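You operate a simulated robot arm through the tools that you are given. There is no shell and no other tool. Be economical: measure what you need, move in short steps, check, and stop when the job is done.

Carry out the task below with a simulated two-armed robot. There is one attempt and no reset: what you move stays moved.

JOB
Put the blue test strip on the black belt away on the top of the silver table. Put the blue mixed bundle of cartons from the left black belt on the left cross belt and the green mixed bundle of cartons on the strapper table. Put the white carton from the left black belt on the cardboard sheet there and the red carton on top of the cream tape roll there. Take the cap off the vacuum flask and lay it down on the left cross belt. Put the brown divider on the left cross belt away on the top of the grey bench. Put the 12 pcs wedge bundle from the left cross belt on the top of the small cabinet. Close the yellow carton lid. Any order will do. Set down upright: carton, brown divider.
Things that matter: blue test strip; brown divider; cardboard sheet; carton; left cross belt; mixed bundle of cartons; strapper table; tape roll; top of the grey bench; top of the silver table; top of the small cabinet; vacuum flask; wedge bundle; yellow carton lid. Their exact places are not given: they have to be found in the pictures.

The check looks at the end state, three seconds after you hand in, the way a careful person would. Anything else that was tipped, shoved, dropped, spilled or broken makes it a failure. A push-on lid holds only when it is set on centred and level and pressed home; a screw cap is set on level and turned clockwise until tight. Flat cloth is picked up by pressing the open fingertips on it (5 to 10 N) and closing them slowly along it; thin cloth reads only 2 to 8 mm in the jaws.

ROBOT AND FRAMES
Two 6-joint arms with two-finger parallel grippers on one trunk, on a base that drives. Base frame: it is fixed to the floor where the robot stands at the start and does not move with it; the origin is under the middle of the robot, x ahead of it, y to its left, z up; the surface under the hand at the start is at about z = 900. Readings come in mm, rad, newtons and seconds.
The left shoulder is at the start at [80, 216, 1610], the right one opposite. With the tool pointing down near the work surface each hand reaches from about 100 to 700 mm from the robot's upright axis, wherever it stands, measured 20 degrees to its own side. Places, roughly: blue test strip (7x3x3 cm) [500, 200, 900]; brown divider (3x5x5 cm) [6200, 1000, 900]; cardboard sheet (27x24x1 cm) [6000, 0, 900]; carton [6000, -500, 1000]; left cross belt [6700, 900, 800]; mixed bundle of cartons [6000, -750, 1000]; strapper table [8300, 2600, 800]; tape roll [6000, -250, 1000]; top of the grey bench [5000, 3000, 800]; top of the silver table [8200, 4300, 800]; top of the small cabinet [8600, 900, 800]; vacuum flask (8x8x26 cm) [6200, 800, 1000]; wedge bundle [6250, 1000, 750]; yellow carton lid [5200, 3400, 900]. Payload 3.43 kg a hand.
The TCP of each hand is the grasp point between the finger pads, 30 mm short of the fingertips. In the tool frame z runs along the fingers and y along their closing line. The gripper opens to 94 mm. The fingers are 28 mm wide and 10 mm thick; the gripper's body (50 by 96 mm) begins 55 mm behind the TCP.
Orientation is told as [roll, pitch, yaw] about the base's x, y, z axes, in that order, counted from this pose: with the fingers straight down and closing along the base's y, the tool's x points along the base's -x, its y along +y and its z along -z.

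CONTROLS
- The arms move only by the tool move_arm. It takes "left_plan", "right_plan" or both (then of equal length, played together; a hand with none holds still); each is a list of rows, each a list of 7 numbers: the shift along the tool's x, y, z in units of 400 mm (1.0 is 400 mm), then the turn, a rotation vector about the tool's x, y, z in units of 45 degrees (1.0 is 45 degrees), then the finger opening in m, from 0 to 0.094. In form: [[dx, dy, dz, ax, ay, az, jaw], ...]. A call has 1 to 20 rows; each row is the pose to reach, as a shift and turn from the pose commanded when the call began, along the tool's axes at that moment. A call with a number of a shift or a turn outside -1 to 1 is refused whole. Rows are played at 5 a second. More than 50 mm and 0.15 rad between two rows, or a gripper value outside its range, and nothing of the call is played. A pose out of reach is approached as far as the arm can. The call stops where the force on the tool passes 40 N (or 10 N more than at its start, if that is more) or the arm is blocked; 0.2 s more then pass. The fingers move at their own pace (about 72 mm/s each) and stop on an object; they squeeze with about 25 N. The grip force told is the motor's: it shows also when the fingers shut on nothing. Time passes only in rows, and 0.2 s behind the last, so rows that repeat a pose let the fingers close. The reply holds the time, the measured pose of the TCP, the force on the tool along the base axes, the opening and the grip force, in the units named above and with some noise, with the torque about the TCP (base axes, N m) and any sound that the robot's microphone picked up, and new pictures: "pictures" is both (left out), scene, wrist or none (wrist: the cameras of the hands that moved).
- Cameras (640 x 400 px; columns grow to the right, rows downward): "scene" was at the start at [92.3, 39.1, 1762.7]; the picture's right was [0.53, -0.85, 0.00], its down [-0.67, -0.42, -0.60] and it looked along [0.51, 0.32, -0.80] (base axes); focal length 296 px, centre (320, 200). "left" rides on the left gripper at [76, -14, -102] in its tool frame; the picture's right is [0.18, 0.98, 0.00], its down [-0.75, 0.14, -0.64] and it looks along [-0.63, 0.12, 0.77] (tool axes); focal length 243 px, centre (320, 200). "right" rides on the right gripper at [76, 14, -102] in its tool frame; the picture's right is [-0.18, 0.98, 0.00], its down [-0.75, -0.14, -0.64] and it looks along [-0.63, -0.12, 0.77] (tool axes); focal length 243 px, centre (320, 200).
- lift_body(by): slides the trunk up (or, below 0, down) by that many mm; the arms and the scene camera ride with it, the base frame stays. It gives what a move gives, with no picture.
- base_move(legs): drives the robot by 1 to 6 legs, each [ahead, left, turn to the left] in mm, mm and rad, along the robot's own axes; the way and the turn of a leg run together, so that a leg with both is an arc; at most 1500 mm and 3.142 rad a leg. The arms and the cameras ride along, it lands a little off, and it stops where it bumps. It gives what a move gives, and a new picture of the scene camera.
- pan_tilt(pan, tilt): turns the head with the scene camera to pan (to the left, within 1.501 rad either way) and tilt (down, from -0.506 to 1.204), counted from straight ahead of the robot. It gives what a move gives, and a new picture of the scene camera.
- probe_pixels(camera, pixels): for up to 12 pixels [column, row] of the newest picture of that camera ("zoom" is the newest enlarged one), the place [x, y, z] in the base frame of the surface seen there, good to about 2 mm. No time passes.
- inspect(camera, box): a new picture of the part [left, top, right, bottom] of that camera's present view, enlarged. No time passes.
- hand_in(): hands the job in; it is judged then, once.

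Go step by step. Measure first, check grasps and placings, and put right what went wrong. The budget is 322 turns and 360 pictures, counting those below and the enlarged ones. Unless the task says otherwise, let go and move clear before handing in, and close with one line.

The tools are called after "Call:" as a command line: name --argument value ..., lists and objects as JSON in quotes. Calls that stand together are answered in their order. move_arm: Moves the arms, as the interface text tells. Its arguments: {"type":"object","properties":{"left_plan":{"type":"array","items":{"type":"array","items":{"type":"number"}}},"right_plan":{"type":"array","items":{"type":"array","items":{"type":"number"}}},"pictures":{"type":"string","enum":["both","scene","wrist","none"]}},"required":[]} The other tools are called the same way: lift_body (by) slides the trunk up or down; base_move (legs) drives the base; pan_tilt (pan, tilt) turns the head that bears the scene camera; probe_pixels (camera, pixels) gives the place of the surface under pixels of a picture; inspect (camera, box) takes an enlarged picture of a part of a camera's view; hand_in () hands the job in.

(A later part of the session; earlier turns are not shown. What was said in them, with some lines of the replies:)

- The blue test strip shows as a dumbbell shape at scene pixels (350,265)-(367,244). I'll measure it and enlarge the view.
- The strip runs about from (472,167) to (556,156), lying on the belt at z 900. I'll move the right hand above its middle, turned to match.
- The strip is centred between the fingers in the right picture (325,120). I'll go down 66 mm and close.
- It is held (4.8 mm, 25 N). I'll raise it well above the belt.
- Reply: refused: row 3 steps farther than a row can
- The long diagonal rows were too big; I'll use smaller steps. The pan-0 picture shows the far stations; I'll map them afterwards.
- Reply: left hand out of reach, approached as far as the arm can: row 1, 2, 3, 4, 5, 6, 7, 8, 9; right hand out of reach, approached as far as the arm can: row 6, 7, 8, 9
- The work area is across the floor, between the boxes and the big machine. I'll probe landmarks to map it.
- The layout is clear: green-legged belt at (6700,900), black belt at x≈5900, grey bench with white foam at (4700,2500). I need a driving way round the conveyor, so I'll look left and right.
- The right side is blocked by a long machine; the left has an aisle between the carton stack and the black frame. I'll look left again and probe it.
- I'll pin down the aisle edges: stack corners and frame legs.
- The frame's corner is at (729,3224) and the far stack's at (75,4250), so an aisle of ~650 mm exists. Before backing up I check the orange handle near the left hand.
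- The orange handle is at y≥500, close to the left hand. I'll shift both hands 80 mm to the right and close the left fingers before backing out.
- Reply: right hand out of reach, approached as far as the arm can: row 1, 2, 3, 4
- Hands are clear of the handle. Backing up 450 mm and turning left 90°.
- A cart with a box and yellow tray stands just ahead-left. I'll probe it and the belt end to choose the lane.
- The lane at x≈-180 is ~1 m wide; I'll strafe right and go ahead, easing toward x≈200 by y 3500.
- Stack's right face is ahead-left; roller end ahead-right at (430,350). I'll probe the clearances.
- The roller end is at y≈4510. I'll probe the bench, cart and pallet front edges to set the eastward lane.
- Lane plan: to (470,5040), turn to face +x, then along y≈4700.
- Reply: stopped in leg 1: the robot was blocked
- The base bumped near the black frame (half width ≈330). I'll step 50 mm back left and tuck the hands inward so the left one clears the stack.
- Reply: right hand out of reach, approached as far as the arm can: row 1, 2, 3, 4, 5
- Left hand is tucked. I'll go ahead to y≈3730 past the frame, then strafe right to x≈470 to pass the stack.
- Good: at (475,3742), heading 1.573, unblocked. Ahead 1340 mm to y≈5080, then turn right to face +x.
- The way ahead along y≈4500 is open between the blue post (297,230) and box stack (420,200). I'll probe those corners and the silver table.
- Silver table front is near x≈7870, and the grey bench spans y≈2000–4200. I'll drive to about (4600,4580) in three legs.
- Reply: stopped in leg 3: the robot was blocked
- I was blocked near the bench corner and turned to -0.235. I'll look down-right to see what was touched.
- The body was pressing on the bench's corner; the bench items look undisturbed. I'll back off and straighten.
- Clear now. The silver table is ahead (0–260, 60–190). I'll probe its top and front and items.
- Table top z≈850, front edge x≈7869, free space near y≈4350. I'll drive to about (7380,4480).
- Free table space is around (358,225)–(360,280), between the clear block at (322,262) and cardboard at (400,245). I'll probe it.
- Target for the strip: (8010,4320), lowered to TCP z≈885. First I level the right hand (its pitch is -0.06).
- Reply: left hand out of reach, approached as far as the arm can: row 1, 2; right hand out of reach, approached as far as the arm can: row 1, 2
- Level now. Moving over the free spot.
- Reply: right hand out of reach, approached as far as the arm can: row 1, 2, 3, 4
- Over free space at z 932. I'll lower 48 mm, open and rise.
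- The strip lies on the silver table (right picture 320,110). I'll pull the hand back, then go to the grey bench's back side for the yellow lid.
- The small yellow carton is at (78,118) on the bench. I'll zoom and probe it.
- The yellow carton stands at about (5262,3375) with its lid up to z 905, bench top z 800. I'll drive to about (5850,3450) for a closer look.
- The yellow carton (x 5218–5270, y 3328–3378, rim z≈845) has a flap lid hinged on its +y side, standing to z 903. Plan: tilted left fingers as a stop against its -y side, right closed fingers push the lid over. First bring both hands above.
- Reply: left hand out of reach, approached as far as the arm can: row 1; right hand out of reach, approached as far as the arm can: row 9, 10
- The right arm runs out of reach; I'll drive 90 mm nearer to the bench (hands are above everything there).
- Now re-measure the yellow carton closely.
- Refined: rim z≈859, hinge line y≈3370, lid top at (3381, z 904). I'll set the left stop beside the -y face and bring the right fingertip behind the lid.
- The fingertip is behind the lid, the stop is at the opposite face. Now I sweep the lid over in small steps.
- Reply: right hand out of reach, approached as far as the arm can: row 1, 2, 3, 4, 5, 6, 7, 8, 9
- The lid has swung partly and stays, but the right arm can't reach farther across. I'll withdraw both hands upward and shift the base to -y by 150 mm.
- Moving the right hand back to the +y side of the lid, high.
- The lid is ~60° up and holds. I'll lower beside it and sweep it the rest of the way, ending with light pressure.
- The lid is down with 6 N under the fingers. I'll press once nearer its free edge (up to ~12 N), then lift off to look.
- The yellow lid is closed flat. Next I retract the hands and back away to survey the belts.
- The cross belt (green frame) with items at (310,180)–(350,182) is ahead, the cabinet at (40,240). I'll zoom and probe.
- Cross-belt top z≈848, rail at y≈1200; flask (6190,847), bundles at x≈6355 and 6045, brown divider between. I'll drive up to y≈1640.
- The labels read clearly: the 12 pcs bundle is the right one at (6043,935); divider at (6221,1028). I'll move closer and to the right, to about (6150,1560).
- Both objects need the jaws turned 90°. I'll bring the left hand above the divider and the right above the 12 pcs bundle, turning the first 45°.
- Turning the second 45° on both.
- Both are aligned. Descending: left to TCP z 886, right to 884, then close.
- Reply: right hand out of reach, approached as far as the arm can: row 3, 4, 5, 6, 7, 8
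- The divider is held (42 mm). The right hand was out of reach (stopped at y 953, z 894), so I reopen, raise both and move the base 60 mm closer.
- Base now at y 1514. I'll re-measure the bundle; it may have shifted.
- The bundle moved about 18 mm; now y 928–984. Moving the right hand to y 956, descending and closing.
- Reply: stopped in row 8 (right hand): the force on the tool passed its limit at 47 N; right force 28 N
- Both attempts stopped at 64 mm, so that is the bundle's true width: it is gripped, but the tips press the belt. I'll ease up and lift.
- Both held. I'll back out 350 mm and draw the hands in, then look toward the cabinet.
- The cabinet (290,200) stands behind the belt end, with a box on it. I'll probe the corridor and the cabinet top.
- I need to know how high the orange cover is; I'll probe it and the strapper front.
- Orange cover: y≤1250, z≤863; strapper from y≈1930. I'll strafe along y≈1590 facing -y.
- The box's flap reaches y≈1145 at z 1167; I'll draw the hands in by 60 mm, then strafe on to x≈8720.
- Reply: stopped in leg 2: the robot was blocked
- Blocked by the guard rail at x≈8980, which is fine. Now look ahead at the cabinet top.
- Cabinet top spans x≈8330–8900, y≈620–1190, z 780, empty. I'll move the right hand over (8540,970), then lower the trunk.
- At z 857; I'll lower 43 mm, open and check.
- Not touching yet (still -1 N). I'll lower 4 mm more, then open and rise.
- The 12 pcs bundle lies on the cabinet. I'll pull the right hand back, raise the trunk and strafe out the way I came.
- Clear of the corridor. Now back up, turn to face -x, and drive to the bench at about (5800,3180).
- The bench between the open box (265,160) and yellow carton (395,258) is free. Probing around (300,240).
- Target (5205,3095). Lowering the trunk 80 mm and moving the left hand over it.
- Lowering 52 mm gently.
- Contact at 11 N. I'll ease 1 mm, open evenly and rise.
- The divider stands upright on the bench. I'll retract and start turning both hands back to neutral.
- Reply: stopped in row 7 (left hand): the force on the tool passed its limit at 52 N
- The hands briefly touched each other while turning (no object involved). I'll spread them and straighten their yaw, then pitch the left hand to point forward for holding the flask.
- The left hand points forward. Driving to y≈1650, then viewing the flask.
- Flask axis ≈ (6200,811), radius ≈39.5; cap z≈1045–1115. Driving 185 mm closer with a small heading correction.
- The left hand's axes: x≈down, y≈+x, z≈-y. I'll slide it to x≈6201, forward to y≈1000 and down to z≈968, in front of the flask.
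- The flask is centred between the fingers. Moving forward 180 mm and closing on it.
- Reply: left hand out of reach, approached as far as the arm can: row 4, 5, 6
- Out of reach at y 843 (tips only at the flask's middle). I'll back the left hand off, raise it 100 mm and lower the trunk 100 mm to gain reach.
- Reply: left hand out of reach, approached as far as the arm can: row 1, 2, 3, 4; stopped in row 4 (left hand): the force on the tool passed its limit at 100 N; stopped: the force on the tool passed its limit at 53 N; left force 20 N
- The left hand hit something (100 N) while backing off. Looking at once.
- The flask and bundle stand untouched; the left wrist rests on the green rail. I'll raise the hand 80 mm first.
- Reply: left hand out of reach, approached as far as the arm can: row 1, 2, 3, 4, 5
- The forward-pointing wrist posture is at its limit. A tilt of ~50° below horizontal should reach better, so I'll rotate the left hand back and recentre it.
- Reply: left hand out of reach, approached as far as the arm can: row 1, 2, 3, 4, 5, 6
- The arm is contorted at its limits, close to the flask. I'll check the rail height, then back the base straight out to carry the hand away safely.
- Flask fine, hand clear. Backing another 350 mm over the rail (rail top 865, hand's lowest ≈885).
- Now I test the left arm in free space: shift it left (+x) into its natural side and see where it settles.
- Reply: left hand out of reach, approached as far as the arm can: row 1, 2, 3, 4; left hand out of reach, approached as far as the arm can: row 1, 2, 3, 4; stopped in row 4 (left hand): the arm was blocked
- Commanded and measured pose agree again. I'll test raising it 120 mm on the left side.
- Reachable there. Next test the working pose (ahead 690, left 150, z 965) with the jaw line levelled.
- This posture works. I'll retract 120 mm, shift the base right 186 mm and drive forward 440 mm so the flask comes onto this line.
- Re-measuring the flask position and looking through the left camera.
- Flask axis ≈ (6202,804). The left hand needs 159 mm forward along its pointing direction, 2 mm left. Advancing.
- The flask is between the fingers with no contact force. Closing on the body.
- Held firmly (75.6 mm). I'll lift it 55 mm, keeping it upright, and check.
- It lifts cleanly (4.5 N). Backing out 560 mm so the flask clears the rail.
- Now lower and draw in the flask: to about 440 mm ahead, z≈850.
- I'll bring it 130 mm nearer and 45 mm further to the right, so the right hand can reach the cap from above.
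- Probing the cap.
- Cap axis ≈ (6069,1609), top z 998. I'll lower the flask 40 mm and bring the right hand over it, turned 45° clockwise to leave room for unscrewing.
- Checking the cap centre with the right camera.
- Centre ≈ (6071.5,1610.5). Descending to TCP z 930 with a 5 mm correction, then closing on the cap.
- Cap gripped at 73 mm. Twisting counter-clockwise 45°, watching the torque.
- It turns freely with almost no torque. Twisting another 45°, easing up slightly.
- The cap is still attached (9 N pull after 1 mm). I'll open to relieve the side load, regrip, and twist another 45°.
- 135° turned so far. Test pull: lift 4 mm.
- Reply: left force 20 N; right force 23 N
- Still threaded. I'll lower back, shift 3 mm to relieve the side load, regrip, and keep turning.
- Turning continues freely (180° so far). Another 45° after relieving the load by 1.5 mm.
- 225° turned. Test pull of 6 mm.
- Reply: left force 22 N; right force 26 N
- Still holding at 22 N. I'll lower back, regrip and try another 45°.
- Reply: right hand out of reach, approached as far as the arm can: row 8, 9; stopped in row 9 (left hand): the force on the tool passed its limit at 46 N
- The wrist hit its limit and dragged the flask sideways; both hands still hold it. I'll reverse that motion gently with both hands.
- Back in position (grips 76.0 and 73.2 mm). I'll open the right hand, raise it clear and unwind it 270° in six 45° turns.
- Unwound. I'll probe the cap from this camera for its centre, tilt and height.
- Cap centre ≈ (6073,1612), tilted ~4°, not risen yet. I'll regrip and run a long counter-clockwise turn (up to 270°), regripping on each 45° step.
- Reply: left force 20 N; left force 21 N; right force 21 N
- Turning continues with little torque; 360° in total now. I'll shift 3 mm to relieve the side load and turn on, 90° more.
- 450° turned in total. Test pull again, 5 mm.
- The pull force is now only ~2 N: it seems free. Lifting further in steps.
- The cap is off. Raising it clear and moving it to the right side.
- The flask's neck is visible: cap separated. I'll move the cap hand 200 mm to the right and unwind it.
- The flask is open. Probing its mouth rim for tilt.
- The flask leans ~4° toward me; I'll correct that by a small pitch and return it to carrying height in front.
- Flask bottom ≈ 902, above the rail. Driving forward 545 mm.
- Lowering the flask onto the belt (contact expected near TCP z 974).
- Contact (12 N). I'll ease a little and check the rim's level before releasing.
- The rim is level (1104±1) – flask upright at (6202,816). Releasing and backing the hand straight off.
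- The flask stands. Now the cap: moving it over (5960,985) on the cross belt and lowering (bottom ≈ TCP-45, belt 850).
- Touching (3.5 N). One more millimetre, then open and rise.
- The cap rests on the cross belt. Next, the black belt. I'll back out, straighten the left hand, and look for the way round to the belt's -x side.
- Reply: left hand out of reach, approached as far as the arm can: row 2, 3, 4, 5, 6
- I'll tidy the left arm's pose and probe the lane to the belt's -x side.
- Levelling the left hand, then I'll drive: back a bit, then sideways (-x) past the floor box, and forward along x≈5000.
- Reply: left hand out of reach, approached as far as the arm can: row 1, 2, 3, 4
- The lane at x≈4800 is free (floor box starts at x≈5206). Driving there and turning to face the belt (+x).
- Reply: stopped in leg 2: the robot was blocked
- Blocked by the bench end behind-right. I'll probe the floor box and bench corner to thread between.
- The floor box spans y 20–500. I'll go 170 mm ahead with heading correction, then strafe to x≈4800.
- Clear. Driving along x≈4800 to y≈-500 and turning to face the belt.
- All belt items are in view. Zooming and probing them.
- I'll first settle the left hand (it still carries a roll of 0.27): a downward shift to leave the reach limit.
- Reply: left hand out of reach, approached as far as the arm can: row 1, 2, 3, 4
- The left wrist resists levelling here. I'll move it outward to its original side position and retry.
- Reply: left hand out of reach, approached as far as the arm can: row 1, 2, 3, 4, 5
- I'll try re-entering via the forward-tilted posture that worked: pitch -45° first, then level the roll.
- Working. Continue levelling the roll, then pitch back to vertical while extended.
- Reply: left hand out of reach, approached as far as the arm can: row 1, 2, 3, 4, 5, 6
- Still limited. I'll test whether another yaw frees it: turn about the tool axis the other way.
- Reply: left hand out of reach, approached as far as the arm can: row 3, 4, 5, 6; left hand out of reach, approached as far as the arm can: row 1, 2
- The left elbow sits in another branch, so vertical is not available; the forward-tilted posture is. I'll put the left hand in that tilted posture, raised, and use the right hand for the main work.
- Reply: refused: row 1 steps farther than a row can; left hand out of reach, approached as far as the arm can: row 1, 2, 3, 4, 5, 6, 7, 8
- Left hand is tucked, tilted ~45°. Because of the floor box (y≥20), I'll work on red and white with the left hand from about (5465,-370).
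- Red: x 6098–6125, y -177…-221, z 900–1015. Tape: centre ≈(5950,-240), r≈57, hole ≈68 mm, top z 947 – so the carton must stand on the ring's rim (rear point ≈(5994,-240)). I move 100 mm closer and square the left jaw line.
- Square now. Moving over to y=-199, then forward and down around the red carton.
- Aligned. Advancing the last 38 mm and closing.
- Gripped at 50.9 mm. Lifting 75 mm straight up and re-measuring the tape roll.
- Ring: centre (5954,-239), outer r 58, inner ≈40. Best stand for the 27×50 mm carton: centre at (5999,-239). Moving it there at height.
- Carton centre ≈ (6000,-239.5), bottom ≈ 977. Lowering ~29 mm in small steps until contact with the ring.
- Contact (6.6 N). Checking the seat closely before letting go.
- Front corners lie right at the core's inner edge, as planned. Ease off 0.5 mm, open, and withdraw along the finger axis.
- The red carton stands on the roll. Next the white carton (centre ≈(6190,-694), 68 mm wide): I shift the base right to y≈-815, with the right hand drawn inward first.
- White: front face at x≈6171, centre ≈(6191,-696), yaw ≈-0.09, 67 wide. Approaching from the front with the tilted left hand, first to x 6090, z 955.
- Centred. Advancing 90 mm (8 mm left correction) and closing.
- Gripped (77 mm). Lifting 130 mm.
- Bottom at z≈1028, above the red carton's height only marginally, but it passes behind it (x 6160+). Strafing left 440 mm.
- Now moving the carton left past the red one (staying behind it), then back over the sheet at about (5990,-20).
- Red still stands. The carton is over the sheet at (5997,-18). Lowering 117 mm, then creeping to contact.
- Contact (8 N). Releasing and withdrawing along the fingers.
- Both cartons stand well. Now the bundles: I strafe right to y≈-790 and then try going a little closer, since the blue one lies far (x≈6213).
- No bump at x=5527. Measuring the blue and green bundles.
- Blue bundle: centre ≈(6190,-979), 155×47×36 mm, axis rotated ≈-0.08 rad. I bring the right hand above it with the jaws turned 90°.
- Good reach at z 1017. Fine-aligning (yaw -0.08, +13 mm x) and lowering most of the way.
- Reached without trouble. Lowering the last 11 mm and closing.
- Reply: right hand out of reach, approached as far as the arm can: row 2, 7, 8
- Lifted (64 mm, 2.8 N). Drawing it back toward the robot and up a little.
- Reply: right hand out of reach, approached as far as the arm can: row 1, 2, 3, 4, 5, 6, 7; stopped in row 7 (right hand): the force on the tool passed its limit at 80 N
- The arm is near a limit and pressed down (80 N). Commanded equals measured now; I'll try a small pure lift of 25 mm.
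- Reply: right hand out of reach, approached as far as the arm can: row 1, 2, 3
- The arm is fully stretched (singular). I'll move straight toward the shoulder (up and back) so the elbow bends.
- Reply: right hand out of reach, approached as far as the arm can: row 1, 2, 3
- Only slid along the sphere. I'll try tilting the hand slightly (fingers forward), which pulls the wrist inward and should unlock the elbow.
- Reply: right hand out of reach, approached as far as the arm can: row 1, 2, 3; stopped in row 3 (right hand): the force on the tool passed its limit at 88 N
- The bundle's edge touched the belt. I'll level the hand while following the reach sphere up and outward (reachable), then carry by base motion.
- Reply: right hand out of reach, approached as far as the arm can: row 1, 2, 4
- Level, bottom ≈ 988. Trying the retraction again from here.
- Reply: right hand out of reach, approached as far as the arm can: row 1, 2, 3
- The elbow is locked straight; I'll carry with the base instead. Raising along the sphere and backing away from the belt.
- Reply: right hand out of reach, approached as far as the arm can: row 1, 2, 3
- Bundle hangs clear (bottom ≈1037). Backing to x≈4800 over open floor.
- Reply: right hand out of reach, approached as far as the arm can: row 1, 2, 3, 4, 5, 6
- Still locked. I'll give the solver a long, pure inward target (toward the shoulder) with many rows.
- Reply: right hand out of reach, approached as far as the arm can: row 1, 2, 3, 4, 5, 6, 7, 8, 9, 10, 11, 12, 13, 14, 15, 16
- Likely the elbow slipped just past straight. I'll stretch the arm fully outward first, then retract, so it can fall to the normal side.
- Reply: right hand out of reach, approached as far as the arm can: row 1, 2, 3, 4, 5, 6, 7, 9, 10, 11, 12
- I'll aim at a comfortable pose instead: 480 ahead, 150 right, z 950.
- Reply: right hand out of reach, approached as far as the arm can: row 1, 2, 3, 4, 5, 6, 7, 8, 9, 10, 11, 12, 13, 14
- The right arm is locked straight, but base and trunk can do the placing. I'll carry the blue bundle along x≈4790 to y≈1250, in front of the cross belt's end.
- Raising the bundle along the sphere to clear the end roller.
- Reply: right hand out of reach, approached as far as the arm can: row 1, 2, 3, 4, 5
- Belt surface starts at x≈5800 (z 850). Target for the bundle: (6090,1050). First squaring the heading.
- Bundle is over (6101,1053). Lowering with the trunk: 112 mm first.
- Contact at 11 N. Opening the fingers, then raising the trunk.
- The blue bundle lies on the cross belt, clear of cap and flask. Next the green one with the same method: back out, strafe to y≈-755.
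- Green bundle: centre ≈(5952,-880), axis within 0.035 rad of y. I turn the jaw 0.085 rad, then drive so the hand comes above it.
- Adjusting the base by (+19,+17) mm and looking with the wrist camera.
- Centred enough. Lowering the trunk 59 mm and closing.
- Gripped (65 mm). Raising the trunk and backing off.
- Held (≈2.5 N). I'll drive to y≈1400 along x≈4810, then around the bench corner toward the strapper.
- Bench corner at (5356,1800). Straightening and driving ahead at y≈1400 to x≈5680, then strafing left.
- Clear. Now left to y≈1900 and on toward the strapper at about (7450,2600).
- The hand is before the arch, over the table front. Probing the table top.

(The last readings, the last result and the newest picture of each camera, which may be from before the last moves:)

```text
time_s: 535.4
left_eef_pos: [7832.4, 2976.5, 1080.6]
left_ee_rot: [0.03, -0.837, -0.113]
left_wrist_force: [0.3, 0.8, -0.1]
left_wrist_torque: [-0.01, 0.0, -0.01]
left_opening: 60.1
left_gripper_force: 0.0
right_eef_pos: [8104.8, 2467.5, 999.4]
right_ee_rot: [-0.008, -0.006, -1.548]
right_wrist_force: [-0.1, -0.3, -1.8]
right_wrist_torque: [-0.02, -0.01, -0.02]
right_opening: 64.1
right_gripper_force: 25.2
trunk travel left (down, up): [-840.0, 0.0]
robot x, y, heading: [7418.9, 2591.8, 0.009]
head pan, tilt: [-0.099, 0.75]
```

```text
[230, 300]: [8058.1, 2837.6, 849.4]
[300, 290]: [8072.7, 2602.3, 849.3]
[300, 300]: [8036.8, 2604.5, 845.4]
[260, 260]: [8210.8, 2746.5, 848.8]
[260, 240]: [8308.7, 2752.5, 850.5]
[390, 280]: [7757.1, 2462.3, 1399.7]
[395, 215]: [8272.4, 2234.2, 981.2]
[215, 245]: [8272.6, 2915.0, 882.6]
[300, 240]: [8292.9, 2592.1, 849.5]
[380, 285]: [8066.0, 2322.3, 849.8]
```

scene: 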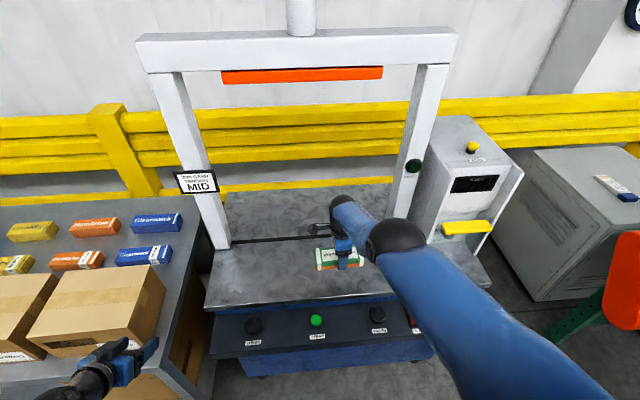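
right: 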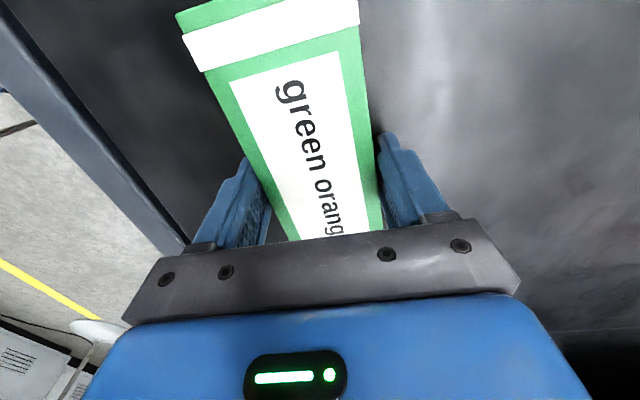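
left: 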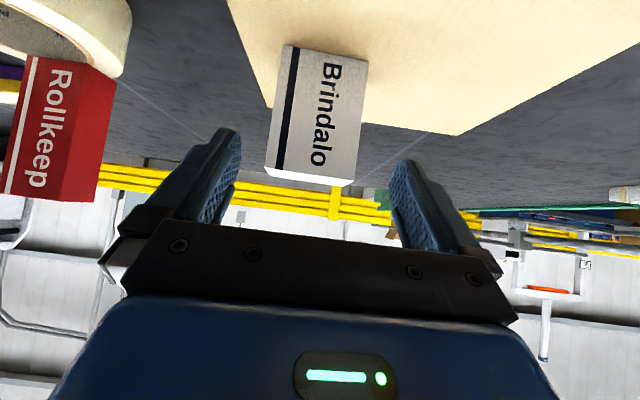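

Call:
probe_pixels --camera "scene" --pixels '[[163, 290], [135, 340], [30, 340], [110, 270], [185, 380], [125, 350]]'

```text
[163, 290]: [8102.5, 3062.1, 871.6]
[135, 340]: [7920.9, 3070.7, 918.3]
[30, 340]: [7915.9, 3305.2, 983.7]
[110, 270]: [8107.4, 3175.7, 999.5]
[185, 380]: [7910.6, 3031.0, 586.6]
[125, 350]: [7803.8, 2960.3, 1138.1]
```

The silver table's box is near the left hand (y≥3065, x≥7915), so I shift 50 ahead and 40 to the right before lowering.

Call:
base_move --legs '[[50, -45, 0]]'

Call:
lift_body --by -105

```text
time_s: 536.4
left_eef_pos: [7875.2, 2940.5, 1078.5]
left_ee_rot: [0.017, -0.843, -0.105]
left_wrist_force: [-0.7, 0.6, -0.2]
left_wrist_torque: [-0.04, -0.05, -0.06]
left_opening: 60.1
left_gripper_force: 0.1
right_eef_pos: [8146.9, 2431.7, 1006.3]
right_ee_rot: [0.0, -0.012, -1.547]
right_wrist_force: [-1.9, 0.2, -1.1]
right_wrist_torque: [-0.03, -0.06, 0.03]
right_opening: 63.9
right_gripper_force: 25.7
trunk travel left (down, up): [-840.0, 0.0]
robot x, y, heading: [7468.4, 2548.7, 0.005]
head pan, tilt: [-0.099, 0.75]
```

scene: 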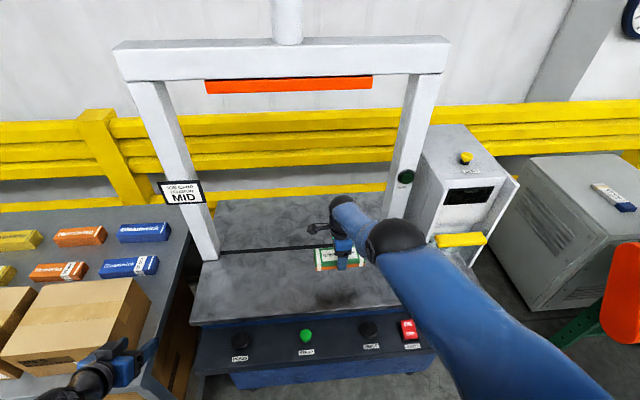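

```text
time_s: 537.8
left_eef_pos: [7880.3, 2934.3, 975.5]
left_ee_rot: [0.026, -0.836, -0.111]
left_wrist_force: [-0.9, 0.7, 0.1]
left_wrist_torque: [-0.03, 0.02, 0.0]
left_opening: 60.1
left_gripper_force: 0.2
right_eef_pos: [8153.0, 2425.7, 894.8]
right_ee_rot: [-0.007, -0.007, -1.546]
right_wrist_force: [0.0, 0.2, -2.2]
right_wrist_torque: [-0.02, -0.05, -0.02]
right_opening: 64.2
right_gripper_force: 25.1
trunk travel left (down, up): [-735.0, 105.0]
robot x, y, heading: [7468.6, 2548.6, 0.01]
head pan, tilt: [-0.099, 0.75]
```

Bottom ≈ 858. Lowering the last millimetres.

Call:
lift_body --by -7

Call:
lift_body --by -2

```text
time_s: 538.3
left_eef_pos: [7883.1, 2933.1, 967.3]
left_ee_rot: [0.025, -0.836, -0.11]
left_wrist_force: [0.2, 0.1, -0.8]
left_wrist_torque: [0.0, 0.03, -0.02]
left_opening: 60.2
left_gripper_force: 0.1
right_eef_pos: [8153.6, 2425.3, 888.9]
right_ee_rot: [-0.008, -0.005, -1.549]
right_wrist_force: [0.4, 0.4, -1.7]
right_wrist_torque: [-0.02, 0.01, -0.03]
right_opening: 64.0
right_gripper_force: 24.8
trunk travel left (down, up): [-728.0, 112.0]
robot x, y, heading: [7475.2, 2551.5, 0.008]
head pan, tilt: [-0.099, 0.75]
```

```text
time_s: 538.9
left_eef_pos: [7881.5, 2933.9, 966.1]
left_ee_rot: [0.027, -0.836, -0.11]
left_wrist_force: [-0.4, -0.4, -0.2]
left_wrist_torque: [0.0, 0.0, -0.02]
left_opening: 60.1
left_gripper_force: 0.1
right_eef_pos: [8154.6, 2425.8, 886.6]
right_ee_rot: [-0.006, -0.005, -1.549]
right_wrist_force: [0.6, 0.0, 1.3]
right_wrist_torque: [0.24, 0.03, 0.08]
right_opening: 64.2
right_gripper_force: 25.2
trunk travel left (down, up): [-726.0, 114.0]
robot x, y, heading: [7470.3, 2549.6, 0.01]
head pan, tilt: [-0.099, 0.75]
```

Touching (+1.3 N). One more millimetre, then open and raise the trunk.

Call:
lift_body --by -1

Call:
move_arm --right_plan '[[0, 0, 0, 0, 0, 0, 0.08], [0, 0, 0, 0, 0, 0, 0.094], [0, 0, 0, 0, 0, 0, 0.094]]' --pictures "none"

Call:
lift_body --by 115

Call:
base_move --legs '[[-300, 0, 0]]'

```text
time_s: 539.4
left_eef_pos: [7882.5, 2934.1, 964.5]
left_ee_rot: [0.028, -0.836, -0.109]
left_wrist_force: [-0.4, -0.6, -0.1]
left_wrist_torque: [0.0, -0.02, 0.02]
left_opening: 60.0
left_gripper_force: 0.0
right_eef_pos: [8154.2, 2424.8, 887.0]
right_ee_rot: [-0.005, -0.006, -1.549]
right_wrist_force: [-0.8, -0.6, 9.2]
right_wrist_torque: [0.12, 0.29, 0.01]
right_opening: 64.2
right_gripper_force: 25.0
trunk travel left (down, up): [-725.0, 115.0]
robot x, y, heading: [7469.4, 2551.8, 0.011]
head pan, tilt: [-0.099, 0.75]
```

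```text
time_s: 540.2
left_eef_pos: [7882.3, 2933.8, 965.2]
left_ee_rot: [0.026, -0.836, -0.109]
left_wrist_force: [-0.3, -0.5, -0.3]
left_wrist_torque: [-0.03, 0.01, -0.04]
left_opening: 60.1
left_gripper_force: 0.1
right_eef_pos: [8154.2, 2425.5, 885.7]
right_ee_rot: [-0.008, -0.006, -1.545]
right_wrist_force: [0.1, -0.5, 1.2]
right_wrist_torque: [0.02, 0.0, 0.02]
right_opening: 94.0
right_gripper_force: 0.0
trunk travel left (down, up): [-725.0, 115.0]
robot x, y, heading: [7467.5, 2548.8, 0.005]
head pan, tilt: [-0.099, 0.75]
```

```text
time_s: 541.6
left_eef_pos: [7881.9, 2935.7, 1080.5]
left_ee_rot: [0.025, -0.837, -0.109]
left_wrist_force: [-0.5, -0.1, -0.3]
left_wrist_torque: [0.0, 0.06, -0.02]
left_opening: 60.2
left_gripper_force: 0.1
right_eef_pos: [8154.4, 2424.2, 999.8]
right_ee_rot: [-0.009, -0.005, -1.548]
right_wrist_force: [0.0, 0.1, 0.2]
right_wrist_torque: [0.0, 0.02, 0.06]
right_opening: 93.9
right_gripper_force: 0.1
trunk travel left (down, up): [-840.0, 0.0]
robot x, y, heading: [7471.6, 2552.4, 0.006]
head pan, tilt: [-0.099, 0.75]
```

```text
time_s: 543.7
left_eef_pos: [7582.4, 2931.9, 1078.4]
left_ee_rot: [0.025, -0.834, -0.112]
left_wrist_force: [0.5, 0.2, 0.0]
left_wrist_torque: [-0.02, 0.02, 0.01]
left_opening: 60.1
left_gripper_force: 0.1
right_eef_pos: [7851.4, 2421.8, 998.1]
right_ee_rot: [-0.011, -0.007, -1.549]
right_wrist_force: [0.2, 0.1, 0.3]
right_wrist_torque: [-0.03, -0.01, 0.01]
right_opening: 93.7
right_gripper_force: 0.1
trunk travel left (down, up): [-840.0, 0.0]
robot x, y, heading: [7169.0, 2548.5, 0.001]
head pan, tilt: [-0.099, 0.75]
```

scene: 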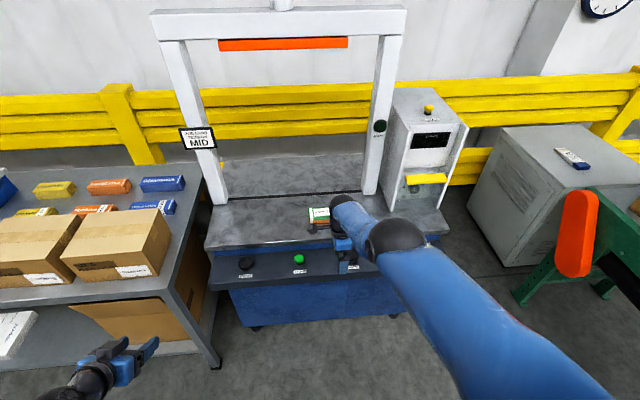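

The green bundle lies on the strapper table and both hands are empty and clear. One last look toward the cross belt before handing in.

Call:
pan_tilt --pan -1.4 --tilt 0.4

Call:
inspect --camera "scene" --box '[200, 80, 640, 300]'

```text
time_s: 545.2
left_eef_pos: [7579.0, 2932.5, 1080.0]
left_ee_rot: [0.026, -0.837, -0.113]
left_wrist_force: [0.0, 0.5, 0.1]
left_wrist_torque: [-0.02, -0.02, 0.02]
left_opening: 60.2
left_gripper_force: 0.1
right_eef_pos: [7849.9, 2421.7, 999.8]
right_ee_rot: [-0.006, -0.005, -1.55]
right_wrist_force: [-0.2, 0.1, -0.3]
right_wrist_torque: [0.01, 0.03, -0.01]
right_opening: 93.8
right_gripper_force: 0.1
trunk travel left (down, up): [-840.0, 0.0]
robot x, y, heading: [7165.1, 2549.3, 0.006]
head pan, tilt: [-1.4, 0.4]
```

scene: 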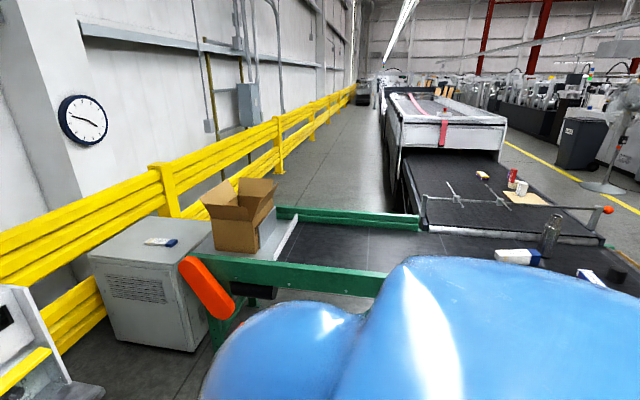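

```text
1.45 times, centred on (420, 190) of scene
```

zoom: 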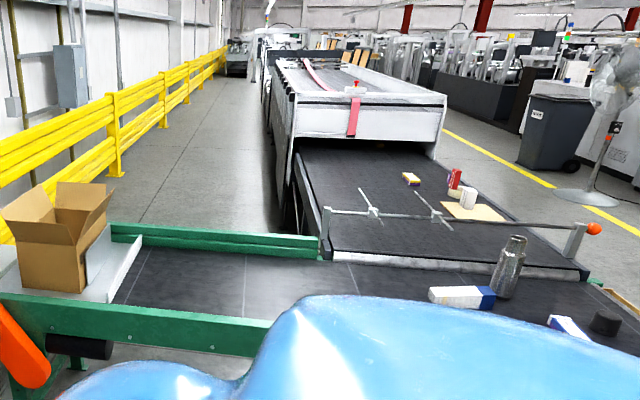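

The flask, cap, blue bundle, white and red cartons, and the 12 pcs bundle on the cabinet are all where they should be. Handing in.

Call:
hand_in

```text
The job is handed in.
```

I finished every part of the job and handed it in: test strip, both mixed bundles, both cartons, flask cap, divider, wedge bundle and yellow carton lid are all where you asked. In my last looks at each, nothing was tipped, though the divider and lid on the grey bench were not re-checked at the end.
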